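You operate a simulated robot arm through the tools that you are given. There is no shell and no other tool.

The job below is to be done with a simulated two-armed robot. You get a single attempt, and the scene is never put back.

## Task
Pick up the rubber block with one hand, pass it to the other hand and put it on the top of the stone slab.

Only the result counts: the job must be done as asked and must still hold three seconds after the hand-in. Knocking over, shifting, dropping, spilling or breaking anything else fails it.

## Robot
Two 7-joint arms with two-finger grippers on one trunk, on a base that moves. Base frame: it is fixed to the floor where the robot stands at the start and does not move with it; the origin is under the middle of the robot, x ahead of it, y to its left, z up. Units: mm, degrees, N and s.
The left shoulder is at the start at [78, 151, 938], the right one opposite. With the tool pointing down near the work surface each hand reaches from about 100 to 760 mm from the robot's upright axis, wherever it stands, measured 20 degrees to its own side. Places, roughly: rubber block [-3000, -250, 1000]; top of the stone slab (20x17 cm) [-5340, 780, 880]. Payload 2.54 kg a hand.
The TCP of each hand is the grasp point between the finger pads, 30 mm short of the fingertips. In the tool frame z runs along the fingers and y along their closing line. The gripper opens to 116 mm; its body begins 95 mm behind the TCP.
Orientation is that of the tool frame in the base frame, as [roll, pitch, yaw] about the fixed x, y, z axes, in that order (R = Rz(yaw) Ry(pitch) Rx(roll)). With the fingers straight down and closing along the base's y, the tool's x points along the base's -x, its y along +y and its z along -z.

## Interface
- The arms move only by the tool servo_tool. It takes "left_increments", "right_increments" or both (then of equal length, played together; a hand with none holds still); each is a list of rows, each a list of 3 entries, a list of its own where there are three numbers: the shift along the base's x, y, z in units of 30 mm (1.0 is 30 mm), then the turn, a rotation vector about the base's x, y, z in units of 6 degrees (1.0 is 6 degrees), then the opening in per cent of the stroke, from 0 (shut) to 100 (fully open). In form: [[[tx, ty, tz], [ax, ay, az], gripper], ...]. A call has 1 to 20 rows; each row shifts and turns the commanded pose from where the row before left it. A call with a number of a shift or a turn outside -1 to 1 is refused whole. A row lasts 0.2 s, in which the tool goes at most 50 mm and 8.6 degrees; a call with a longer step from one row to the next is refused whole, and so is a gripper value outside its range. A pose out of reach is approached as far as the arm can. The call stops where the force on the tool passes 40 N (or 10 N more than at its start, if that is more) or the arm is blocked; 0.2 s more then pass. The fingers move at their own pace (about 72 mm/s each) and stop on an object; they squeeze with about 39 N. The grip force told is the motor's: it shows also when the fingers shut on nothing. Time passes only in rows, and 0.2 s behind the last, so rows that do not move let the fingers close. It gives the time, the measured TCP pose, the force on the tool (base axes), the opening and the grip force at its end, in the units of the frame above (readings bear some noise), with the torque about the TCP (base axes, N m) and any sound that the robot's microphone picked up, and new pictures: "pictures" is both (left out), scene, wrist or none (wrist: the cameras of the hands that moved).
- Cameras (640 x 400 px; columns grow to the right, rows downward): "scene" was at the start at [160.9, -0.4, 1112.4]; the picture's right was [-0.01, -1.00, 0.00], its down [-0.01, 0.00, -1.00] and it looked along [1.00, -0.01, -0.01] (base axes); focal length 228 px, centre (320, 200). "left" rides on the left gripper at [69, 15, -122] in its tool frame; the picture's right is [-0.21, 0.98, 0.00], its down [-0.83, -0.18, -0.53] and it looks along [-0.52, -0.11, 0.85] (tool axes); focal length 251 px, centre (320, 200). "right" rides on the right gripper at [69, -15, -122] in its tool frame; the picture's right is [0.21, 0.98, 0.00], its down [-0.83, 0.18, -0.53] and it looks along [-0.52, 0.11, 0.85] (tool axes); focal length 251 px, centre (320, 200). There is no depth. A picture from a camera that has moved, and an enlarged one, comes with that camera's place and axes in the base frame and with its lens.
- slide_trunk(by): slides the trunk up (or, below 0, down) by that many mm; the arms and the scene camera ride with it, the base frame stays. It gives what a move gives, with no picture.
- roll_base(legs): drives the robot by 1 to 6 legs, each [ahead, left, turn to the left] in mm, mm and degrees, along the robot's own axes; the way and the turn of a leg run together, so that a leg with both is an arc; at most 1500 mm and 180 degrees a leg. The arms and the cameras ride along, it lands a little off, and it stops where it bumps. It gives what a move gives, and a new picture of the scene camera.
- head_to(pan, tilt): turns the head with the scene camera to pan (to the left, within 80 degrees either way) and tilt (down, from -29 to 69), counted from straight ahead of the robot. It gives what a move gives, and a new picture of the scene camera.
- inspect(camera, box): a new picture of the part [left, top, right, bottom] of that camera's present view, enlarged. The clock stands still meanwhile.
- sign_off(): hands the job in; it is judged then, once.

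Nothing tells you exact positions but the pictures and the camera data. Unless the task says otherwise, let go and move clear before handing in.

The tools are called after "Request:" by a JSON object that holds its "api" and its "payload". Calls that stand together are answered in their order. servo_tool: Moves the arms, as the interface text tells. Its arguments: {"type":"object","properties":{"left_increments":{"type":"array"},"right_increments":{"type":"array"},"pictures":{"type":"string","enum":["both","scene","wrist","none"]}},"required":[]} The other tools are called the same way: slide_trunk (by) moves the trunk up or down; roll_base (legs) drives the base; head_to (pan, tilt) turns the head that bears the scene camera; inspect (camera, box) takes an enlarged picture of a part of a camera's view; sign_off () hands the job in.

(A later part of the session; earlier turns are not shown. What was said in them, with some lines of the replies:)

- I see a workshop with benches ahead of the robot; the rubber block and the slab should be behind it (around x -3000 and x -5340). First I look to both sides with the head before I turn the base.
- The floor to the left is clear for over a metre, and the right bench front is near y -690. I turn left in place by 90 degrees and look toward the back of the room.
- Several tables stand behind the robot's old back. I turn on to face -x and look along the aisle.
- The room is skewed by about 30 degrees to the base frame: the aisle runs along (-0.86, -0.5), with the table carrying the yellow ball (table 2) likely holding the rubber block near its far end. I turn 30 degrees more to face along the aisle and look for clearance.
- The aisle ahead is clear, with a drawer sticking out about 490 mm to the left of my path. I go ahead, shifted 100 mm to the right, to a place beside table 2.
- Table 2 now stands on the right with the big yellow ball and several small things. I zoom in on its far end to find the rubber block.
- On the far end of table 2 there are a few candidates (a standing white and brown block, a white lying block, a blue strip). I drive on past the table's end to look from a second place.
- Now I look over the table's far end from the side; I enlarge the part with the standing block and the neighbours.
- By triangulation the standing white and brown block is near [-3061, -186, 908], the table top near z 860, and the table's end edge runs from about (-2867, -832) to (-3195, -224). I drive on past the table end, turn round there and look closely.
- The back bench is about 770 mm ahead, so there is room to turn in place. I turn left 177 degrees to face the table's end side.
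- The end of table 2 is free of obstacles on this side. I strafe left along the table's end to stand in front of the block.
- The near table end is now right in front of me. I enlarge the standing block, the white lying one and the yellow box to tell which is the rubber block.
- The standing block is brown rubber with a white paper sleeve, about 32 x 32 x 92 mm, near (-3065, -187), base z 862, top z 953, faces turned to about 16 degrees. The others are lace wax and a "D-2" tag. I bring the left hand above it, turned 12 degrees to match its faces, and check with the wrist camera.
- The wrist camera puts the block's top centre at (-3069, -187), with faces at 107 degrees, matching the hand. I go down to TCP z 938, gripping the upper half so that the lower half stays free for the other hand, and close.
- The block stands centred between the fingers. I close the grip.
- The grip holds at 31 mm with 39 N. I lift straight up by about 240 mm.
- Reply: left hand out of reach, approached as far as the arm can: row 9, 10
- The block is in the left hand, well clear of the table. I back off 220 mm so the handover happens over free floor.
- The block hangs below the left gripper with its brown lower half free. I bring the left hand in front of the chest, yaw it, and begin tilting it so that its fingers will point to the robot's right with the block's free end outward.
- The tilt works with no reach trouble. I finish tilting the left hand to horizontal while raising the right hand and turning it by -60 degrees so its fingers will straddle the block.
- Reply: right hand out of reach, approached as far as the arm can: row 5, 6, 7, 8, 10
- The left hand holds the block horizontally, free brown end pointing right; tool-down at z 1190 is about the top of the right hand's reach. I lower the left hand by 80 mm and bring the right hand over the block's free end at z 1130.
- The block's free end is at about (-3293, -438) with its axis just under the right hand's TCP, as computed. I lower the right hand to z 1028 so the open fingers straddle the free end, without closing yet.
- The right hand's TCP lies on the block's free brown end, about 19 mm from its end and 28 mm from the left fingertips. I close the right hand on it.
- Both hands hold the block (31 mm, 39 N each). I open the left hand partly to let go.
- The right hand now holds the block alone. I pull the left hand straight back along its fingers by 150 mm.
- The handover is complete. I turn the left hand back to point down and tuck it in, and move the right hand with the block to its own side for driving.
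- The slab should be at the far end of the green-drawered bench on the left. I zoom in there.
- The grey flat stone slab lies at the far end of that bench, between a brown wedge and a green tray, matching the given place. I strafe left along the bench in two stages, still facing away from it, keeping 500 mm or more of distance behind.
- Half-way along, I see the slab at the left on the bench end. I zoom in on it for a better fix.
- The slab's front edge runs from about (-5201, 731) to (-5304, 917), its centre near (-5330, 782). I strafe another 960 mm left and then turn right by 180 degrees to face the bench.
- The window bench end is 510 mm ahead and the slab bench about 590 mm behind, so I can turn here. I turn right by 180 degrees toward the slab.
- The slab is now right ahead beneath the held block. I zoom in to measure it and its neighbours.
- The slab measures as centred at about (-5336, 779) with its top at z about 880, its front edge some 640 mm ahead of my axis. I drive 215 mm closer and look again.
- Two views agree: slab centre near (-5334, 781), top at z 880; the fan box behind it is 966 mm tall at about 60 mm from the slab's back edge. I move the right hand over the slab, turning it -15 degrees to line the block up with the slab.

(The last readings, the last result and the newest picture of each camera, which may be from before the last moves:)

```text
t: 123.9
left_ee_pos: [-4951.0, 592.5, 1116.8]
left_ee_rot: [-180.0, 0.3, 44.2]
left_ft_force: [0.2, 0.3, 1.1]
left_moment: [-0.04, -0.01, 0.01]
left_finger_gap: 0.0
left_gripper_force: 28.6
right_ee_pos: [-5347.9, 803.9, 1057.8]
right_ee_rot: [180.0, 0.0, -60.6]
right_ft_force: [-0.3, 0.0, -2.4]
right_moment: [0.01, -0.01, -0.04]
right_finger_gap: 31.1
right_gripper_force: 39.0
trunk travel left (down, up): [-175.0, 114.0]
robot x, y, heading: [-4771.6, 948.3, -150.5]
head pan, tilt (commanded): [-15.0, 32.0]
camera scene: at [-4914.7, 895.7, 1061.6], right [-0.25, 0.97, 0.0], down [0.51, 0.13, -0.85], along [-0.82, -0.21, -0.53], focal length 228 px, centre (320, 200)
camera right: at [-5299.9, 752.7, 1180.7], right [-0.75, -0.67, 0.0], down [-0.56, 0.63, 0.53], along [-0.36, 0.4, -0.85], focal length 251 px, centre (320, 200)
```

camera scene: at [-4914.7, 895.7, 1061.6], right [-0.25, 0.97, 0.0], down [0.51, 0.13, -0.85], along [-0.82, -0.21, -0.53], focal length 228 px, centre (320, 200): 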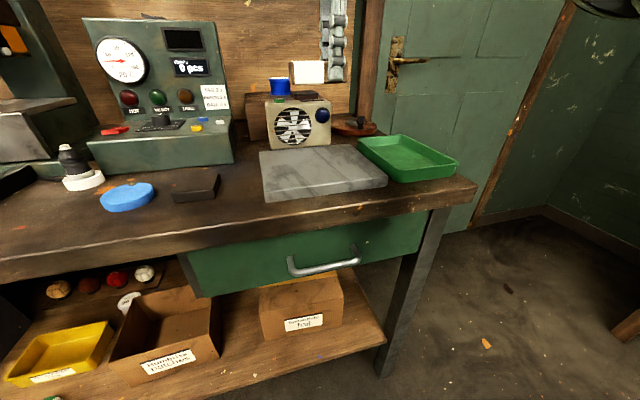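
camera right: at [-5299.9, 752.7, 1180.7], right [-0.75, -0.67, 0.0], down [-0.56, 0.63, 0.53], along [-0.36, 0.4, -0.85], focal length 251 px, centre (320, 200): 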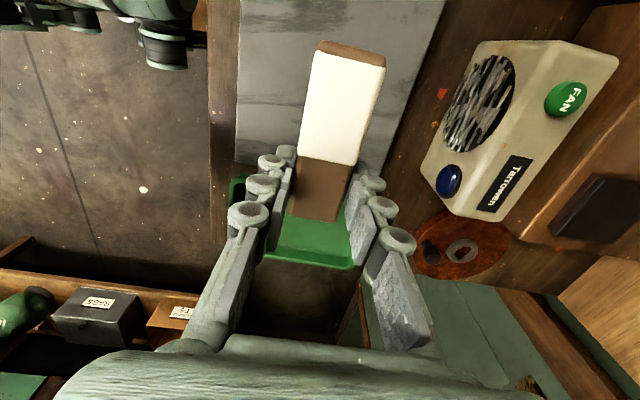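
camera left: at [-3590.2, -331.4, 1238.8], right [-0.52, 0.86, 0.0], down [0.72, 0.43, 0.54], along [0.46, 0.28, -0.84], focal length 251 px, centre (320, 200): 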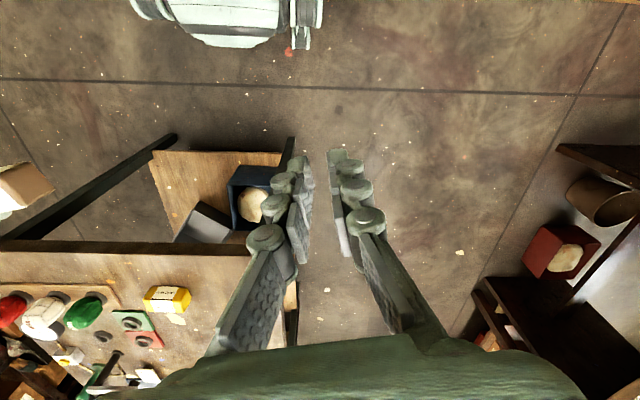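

The block is right above the slab's middle, as the wrist view confirms. I lower it to about 20 mm above the slab.

Request:
{"api": "servo_tool", "payload": {"right_increments": [[[0, 0, -0.85], [0, 0, 0], 0], [[0, 0, -0.85], [0, 0, 0], 0], [[0, 0, -0.85], [0, 0, 0], 0], [[0, 0, -0.85], [0, 0, 0], 0], [[0, 0, -0.7], [0, 0, 0], 0], [[0, 0, 0], [0, 0, 0], 0]], "pictures": "both"}}

Request:
{"api": "inspect", "payload": {"camera": "scene", "box": [240, 90, 400, 210]}}

```text
t: 125.3
left_ee_pos: [-4951.3, 592.3, 1116.5]
left_ee_rot: [-179.9, 0.4, 44.1]
left_ft_force: [-0.1, -0.3, 1.2]
left_moment: [0.0, 0.0, -0.01]
left_finger_gap: 0.0
left_gripper_force: 28.2
right_ee_pos: [-5346.7, 803.7, 937.1]
right_ee_rot: [-180.0, -0.1, -60.6]
right_ft_force: [0.5, 0.4, -0.7]
right_moment: [0.03, 0.02, 0.02]
right_finger_gap: 30.7
right_gripper_force: 38.9
trunk travel left (down, up): [-175.0, 114.0]
robot x, y, heading: [-4771.9, 951.1, -150.5]
head pan, tilt (commanded): [-15.0, 32.0]
camera scene: at [-4914.7, 895.6, 1061.6], right [-0.25, 0.97, 0.0], down [0.51, 0.13, -0.85], along [-0.82, -0.21, -0.53], focal length 228 px, centre (320, 200)
camera right: at [-5299.4, 751.2, 1058.9], right [-0.75, -0.67, 0.0], down [-0.56, 0.63, 0.53], along [-0.36, 0.4, -0.85], focal length 251 px, centre (320, 200)
```

scene: 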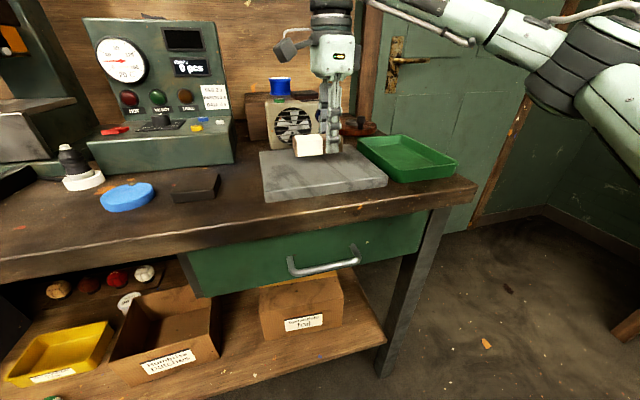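
right: 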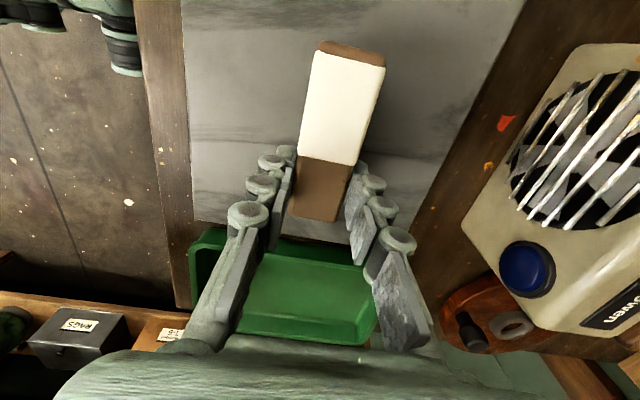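

```text
3.33 times, centred on (320, 150) of scene
camera zoom: at [-4914.7, 895.6, 1061.6], right [-0.25, 0.97, 0.0], down [0.51, 0.13, -0.85], along [-0.82, -0.21, -0.53], focal length 762 px, centre (320, 367)
```

zoom: 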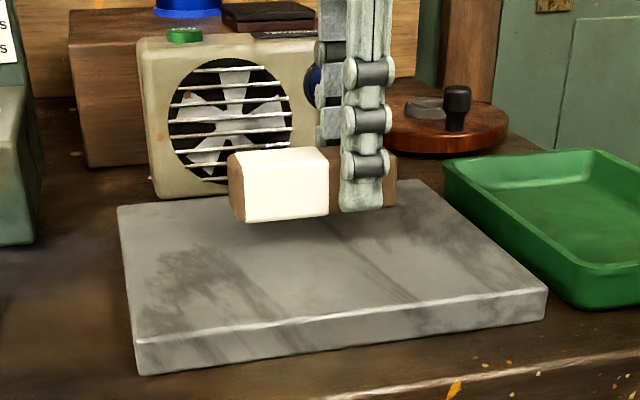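

The block hovers about 20 mm over the slab's middle. I lower it gently in small steps watching the force.

Request:
{"api": "servo_tool", "payload": {"right_increments": [[[0, 0, -0.2], [0, 0, 0], 0], [[0, 0, -0.2], [0, 0, 0], 0], [[0, 0, -0.1], [0, 0, 0], 0], [[0, 0, -0.1], [0, 0, 0], 0], [[0, 0, 0], [0, 0, 0], 0]], "pictures": "none"}}

Request:
{"api": "inspect", "payload": {"camera": "scene", "box": [270, 110, 370, 185]}}

```text
t: 126.5
left_ee_pos: [-4951.4, 590.5, 1117.6]
left_ee_rot: [-179.9, 0.2, 44.3]
left_ft_force: [0.2, 0.3, 0.1]
left_moment: [-0.01, -0.01, -0.01]
left_finger_gap: 0.1
left_gripper_force: 28.7
right_ee_pos: [-5347.8, 802.8, 918.1]
right_ee_rot: [-179.9, 0.0, -60.5]
right_ft_force: [0.4, -0.3, -1.7]
right_moment: [0.05, 0.01, 0.0]
right_finger_gap: 30.7
right_gripper_force: 39.1
trunk travel left (down, up): [-175.0, 114.0]
robot x, y, heading: [-4770.9, 955.3, -150.7]
head pan, tilt (commanded): [-15.0, 32.0]
```

```text
5.33 times, centred on (320, 148) of scene
camera zoom: at [-4914.7, 895.6, 1061.6], right [-0.25, 0.97, 0.0], down [0.51, 0.13, -0.85], along [-0.82, -0.21, -0.53], focal length 1218 px, centre (320, 480)
```

zoom: 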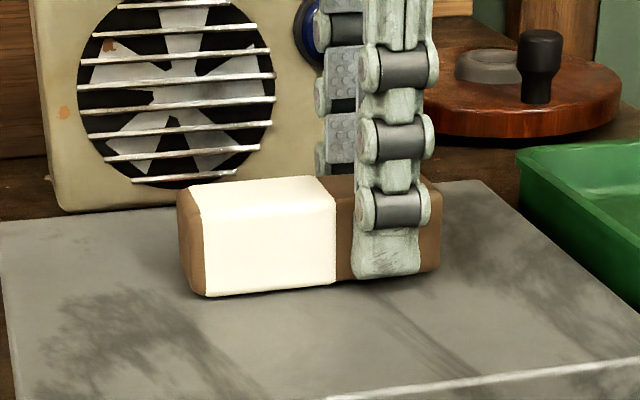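

The block is only a few millimetres above the slab and no contact force shows yet. I go on down in 1.5 mm steps.

Request:
{"api": "servo_tool", "payload": {"right_increments": [[[0, 0, -0.05], [0, 0, 0], 0], [[0, 0, -0.05], [0, 0, 0], 0], [[0, 0, 0], [0, 0, 0], 0]], "pictures": "none"}}

```text
t: 127.3
left_ee_pos: [-4950.1, 592.2, 1117.3]
left_ee_rot: [-179.9, 0.3, 44.2]
left_ft_force: [0.0, 0.2, -0.1]
left_moment: [0.01, 0.01, 0.0]
left_finger_gap: 0.2
left_gripper_force: 28.3
right_ee_pos: [-5347.7, 804.2, 916.0]
right_ee_rot: [179.9, -0.1, -60.8]
right_ft_force: [-2.1, -2.2, 5.2]
right_moment: [-0.43, -0.22, -0.18]
right_finger_gap: 30.7
right_gripper_force: 39.2
trunk travel left (down, up): [-175.0, 114.0]
robot x, y, heading: [-4769.7, 949.1, -150.9]
head pan, tilt (commanded): [-15.0, 32.0]
```

Contact: 5 N upward, so the block rests on the slab. I open the right hand gently.

Request:
{"api": "servo_tool", "payload": {"right_increments": [[[0, 0, 0], [0, 0, 0], 30], [[0, 0, 0], [0, 0, 0], 35], [[0, 0, 0], [0, 0, 0], 45], [[0, 0, 0], [0, 0, 0], 60], [[0, 0, 0], [0, 0, 0], 70], [[0, 0, 0], [0, 0, 0], 70]], "pictures": "both"}}

Request:
{"api": "inspect", "payload": {"camera": "scene", "box": [250, 100, 390, 205]}}

```text
t: 128.7
left_ee_pos: [-4951.8, 591.3, 1118.0]
left_ee_rot: [-179.8, 0.3, 44.2]
left_ft_force: [0.2, -0.1, 0.3]
left_moment: [-0.03, 0.0, 0.0]
left_finger_gap: 0.0
left_gripper_force: 27.9
right_ee_pos: [-5348.3, 804.4, 915.5]
right_ee_rot: [-179.9, 0.0, -60.6]
right_ft_force: [0.5, -0.5, -0.1]
right_moment: [0.01, 0.03, 0.02]
right_finger_gap: 81.3
right_gripper_force: 0.1
trunk travel left (down, up): [-175.0, 114.0]
robot x, y, heading: [-4770.5, 949.4, -150.7]
head pan, tilt (commanded): [-15.0, 32.0]
camera scene: at [-4914.6, 895.6, 1061.6], right [-0.25, 0.97, 0.0], down [0.51, 0.13, -0.85], along [-0.82, -0.21, -0.53], focal length 228 px, centre (320, 200)
camera right: at [-5300.2, 752.5, 1037.7], right [-0.75, -0.67, 0.0], down [-0.56, 0.63, 0.53], along [-0.36, 0.4, -0.85], focal length 251 px, centre (320, 200)
```

scene: 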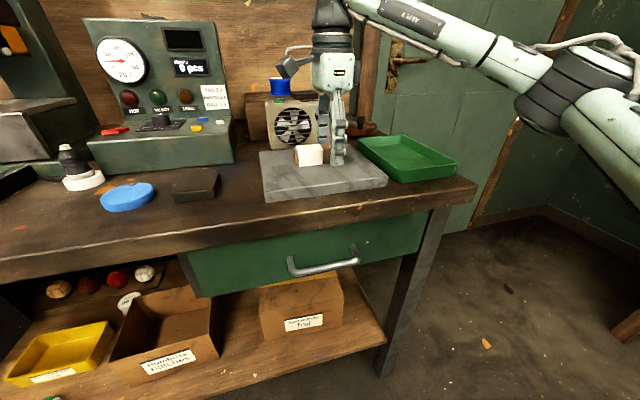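
right: 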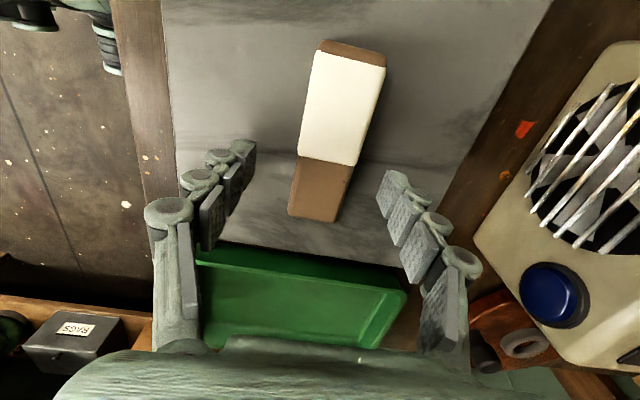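

```text
3.81 times, centred on (320, 152) of scene
camera zoom: at [-4914.6, 895.6, 1061.6], right [-0.25, 0.97, 0.0], down [0.51, 0.13, -0.85], along [-0.82, -0.21, -0.53], focal length 870 px, centre (320, 381)
```

zoom: 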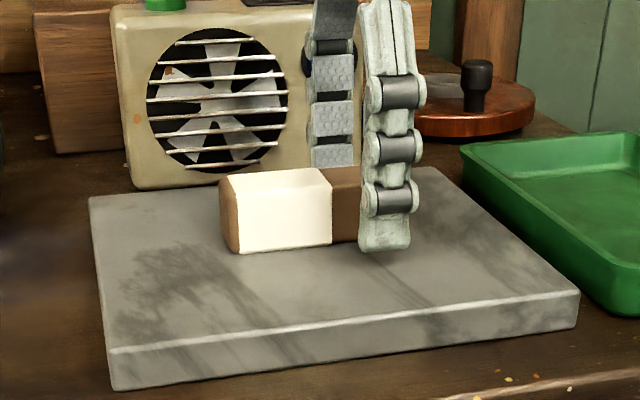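

The block lies flat on the slab and both fingers are clear of it. I lift the right hand straight up.

Request:
{"api": "servo_tool", "payload": {"right_increments": [[[0, 0, 0.4], [0, 0, 0], 70], [[0, 0, 0.8], [0, 0, 0], 70], [[0, 0, 0.9], [0, 0, 0], 70], [[0, 0, 0.9], [0, 0, 0], 70], [[0, 0, 0.9], [0, 0, 0], 70], [[0, 0, 0.6], [0, 0, 0], 70], [[0, 0, 0], [0, 0, 0], 70]], "pictures": "both"}}

Request:
{"api": "inspect", "payload": {"camera": "scene", "box": [250, 100, 390, 205]}}

```text
t: 130.3
left_ee_pos: [-4950.3, 591.7, 1117.5]
left_ee_rot: [-179.9, 0.3, 44.2]
left_ft_force: [0.6, 0.2, 0.6]
left_moment: [-0.02, -0.04, 0.0]
left_finger_gap: 0.0
left_gripper_force: 28.4
right_ee_pos: [-5349.5, 804.8, 1049.9]
right_ee_rot: [179.9, 0.0, -60.6]
right_ft_force: [-0.5, 0.2, -0.5]
right_moment: [-0.01, 0.05, 0.0]
right_finger_gap: 81.2
right_gripper_force: 0.1
trunk travel left (down, up): [-175.0, 114.0]
robot x, y, heading: [-4773.9, 950.3, -150.7]
head pan, tilt (commanded): [-15.0, 32.0]
camera scene: at [-4914.7, 895.7, 1061.6], right [-0.25, 0.97, 0.0], down [0.51, 0.13, -0.85], along [-0.82, -0.21, -0.53], focal length 228 px, centre (320, 200)
camera right: at [-5300.5, 752.7, 1171.7], right [-0.75, -0.67, 0.0], down [-0.56, 0.63, 0.53], along [-0.36, 0.4, -0.85], focal length 251 px, centre (320, 200)
```

scene: 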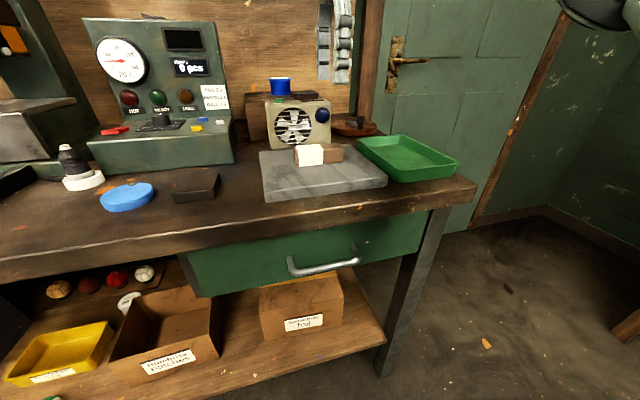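
right: 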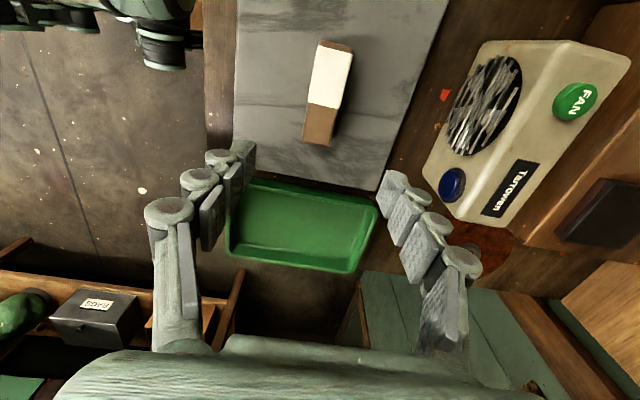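

```text
3.81 times, centred on (320, 152) of scene
camera zoom: at [-4914.7, 895.7, 1061.6], right [-0.25, 0.97, 0.0], down [0.51, 0.13, -0.85], along [-0.82, -0.21, -0.53], focal length 870 px, centre (320, 381)
```

zoom: 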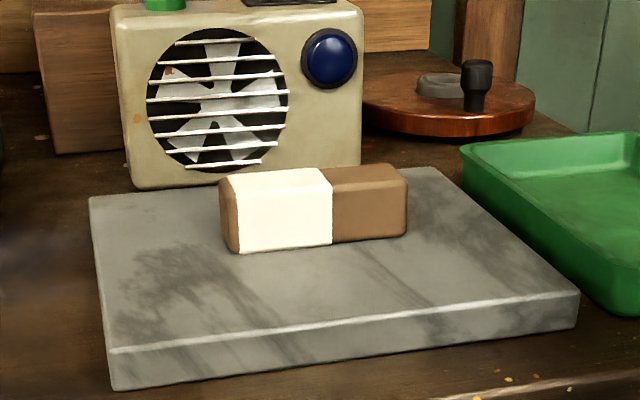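

The block lies flat and free in the middle of the slab, and nothing else has moved. I draw the right hand back toward the robot before handing in.

Request:
{"api": "servo_tool", "payload": {"right_increments": [[[0.6, 0.34, 0.3], [0, 0, 0], 70], [[0.87, 0.48, 0.1], [0, 0, 0], 70], [[0.87, 0.48, 0], [0, 0, 0], 70], [[0.87, 0.48, 0], [0, 0, 0], 70], [[0.87, 0.48, 0], [0, 0, 0], 70], [[0.6, 0.34, 0], [0, 0, 0], 70], [[0, 0, 0], [0, 0, 0], 70]], "pictures": "scene"}}

```text
t: 131.9
left_ee_pos: [-4951.0, 592.6, 1116.9]
left_ee_rot: [-179.9, 0.3, 44.3]
left_ft_force: [0.8, 0.3, -0.2]
left_moment: [-0.01, -0.02, 0.01]
left_finger_gap: 0.1
left_gripper_force: 29.0
right_ee_pos: [-5206.3, 883.7, 1061.6]
right_ee_rot: [180.0, -0.1, -60.6]
right_ft_force: [0.1, 0.1, 0.7]
right_moment: [-0.02, 0.02, 0.0]
right_finger_gap: 81.1
right_gripper_force: 0.0
trunk travel left (down, up): [-175.0, 114.0]
robot x, y, heading: [-4769.0, 950.6, -150.6]
head pan, tilt (commanded): [-15.0, 32.0]
camera scene: at [-4914.6, 895.6, 1061.6], right [-0.25, 0.97, 0.0], down [0.51, 0.13, -0.85], along [-0.82, -0.21, -0.53], focal length 228 px, centre (320, 200)
```

scene: 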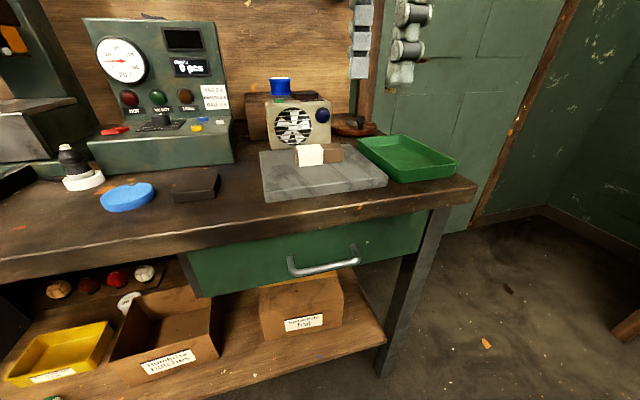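

The rubber block rests on the top of the stone slab, both hands are clear, and the surroundings are unchanged. I hand the job in.

Request:
{"api": "sign_off", "payload": {}}

```text
The job is handed in.
```

The rubber block is lying flat in the middle of the stone slab, and I have handed the job in.

I picked it up with the left hand and passed it to the right hand in the air, with both hands gripping it for a moment. I then set it down on the slab with the right hand. After letting go, I drew the right hand back clear of the slab.

The last pictures show the block free on the slab and the things around it where they were. I felt no bumps or unexpected forces along the way.
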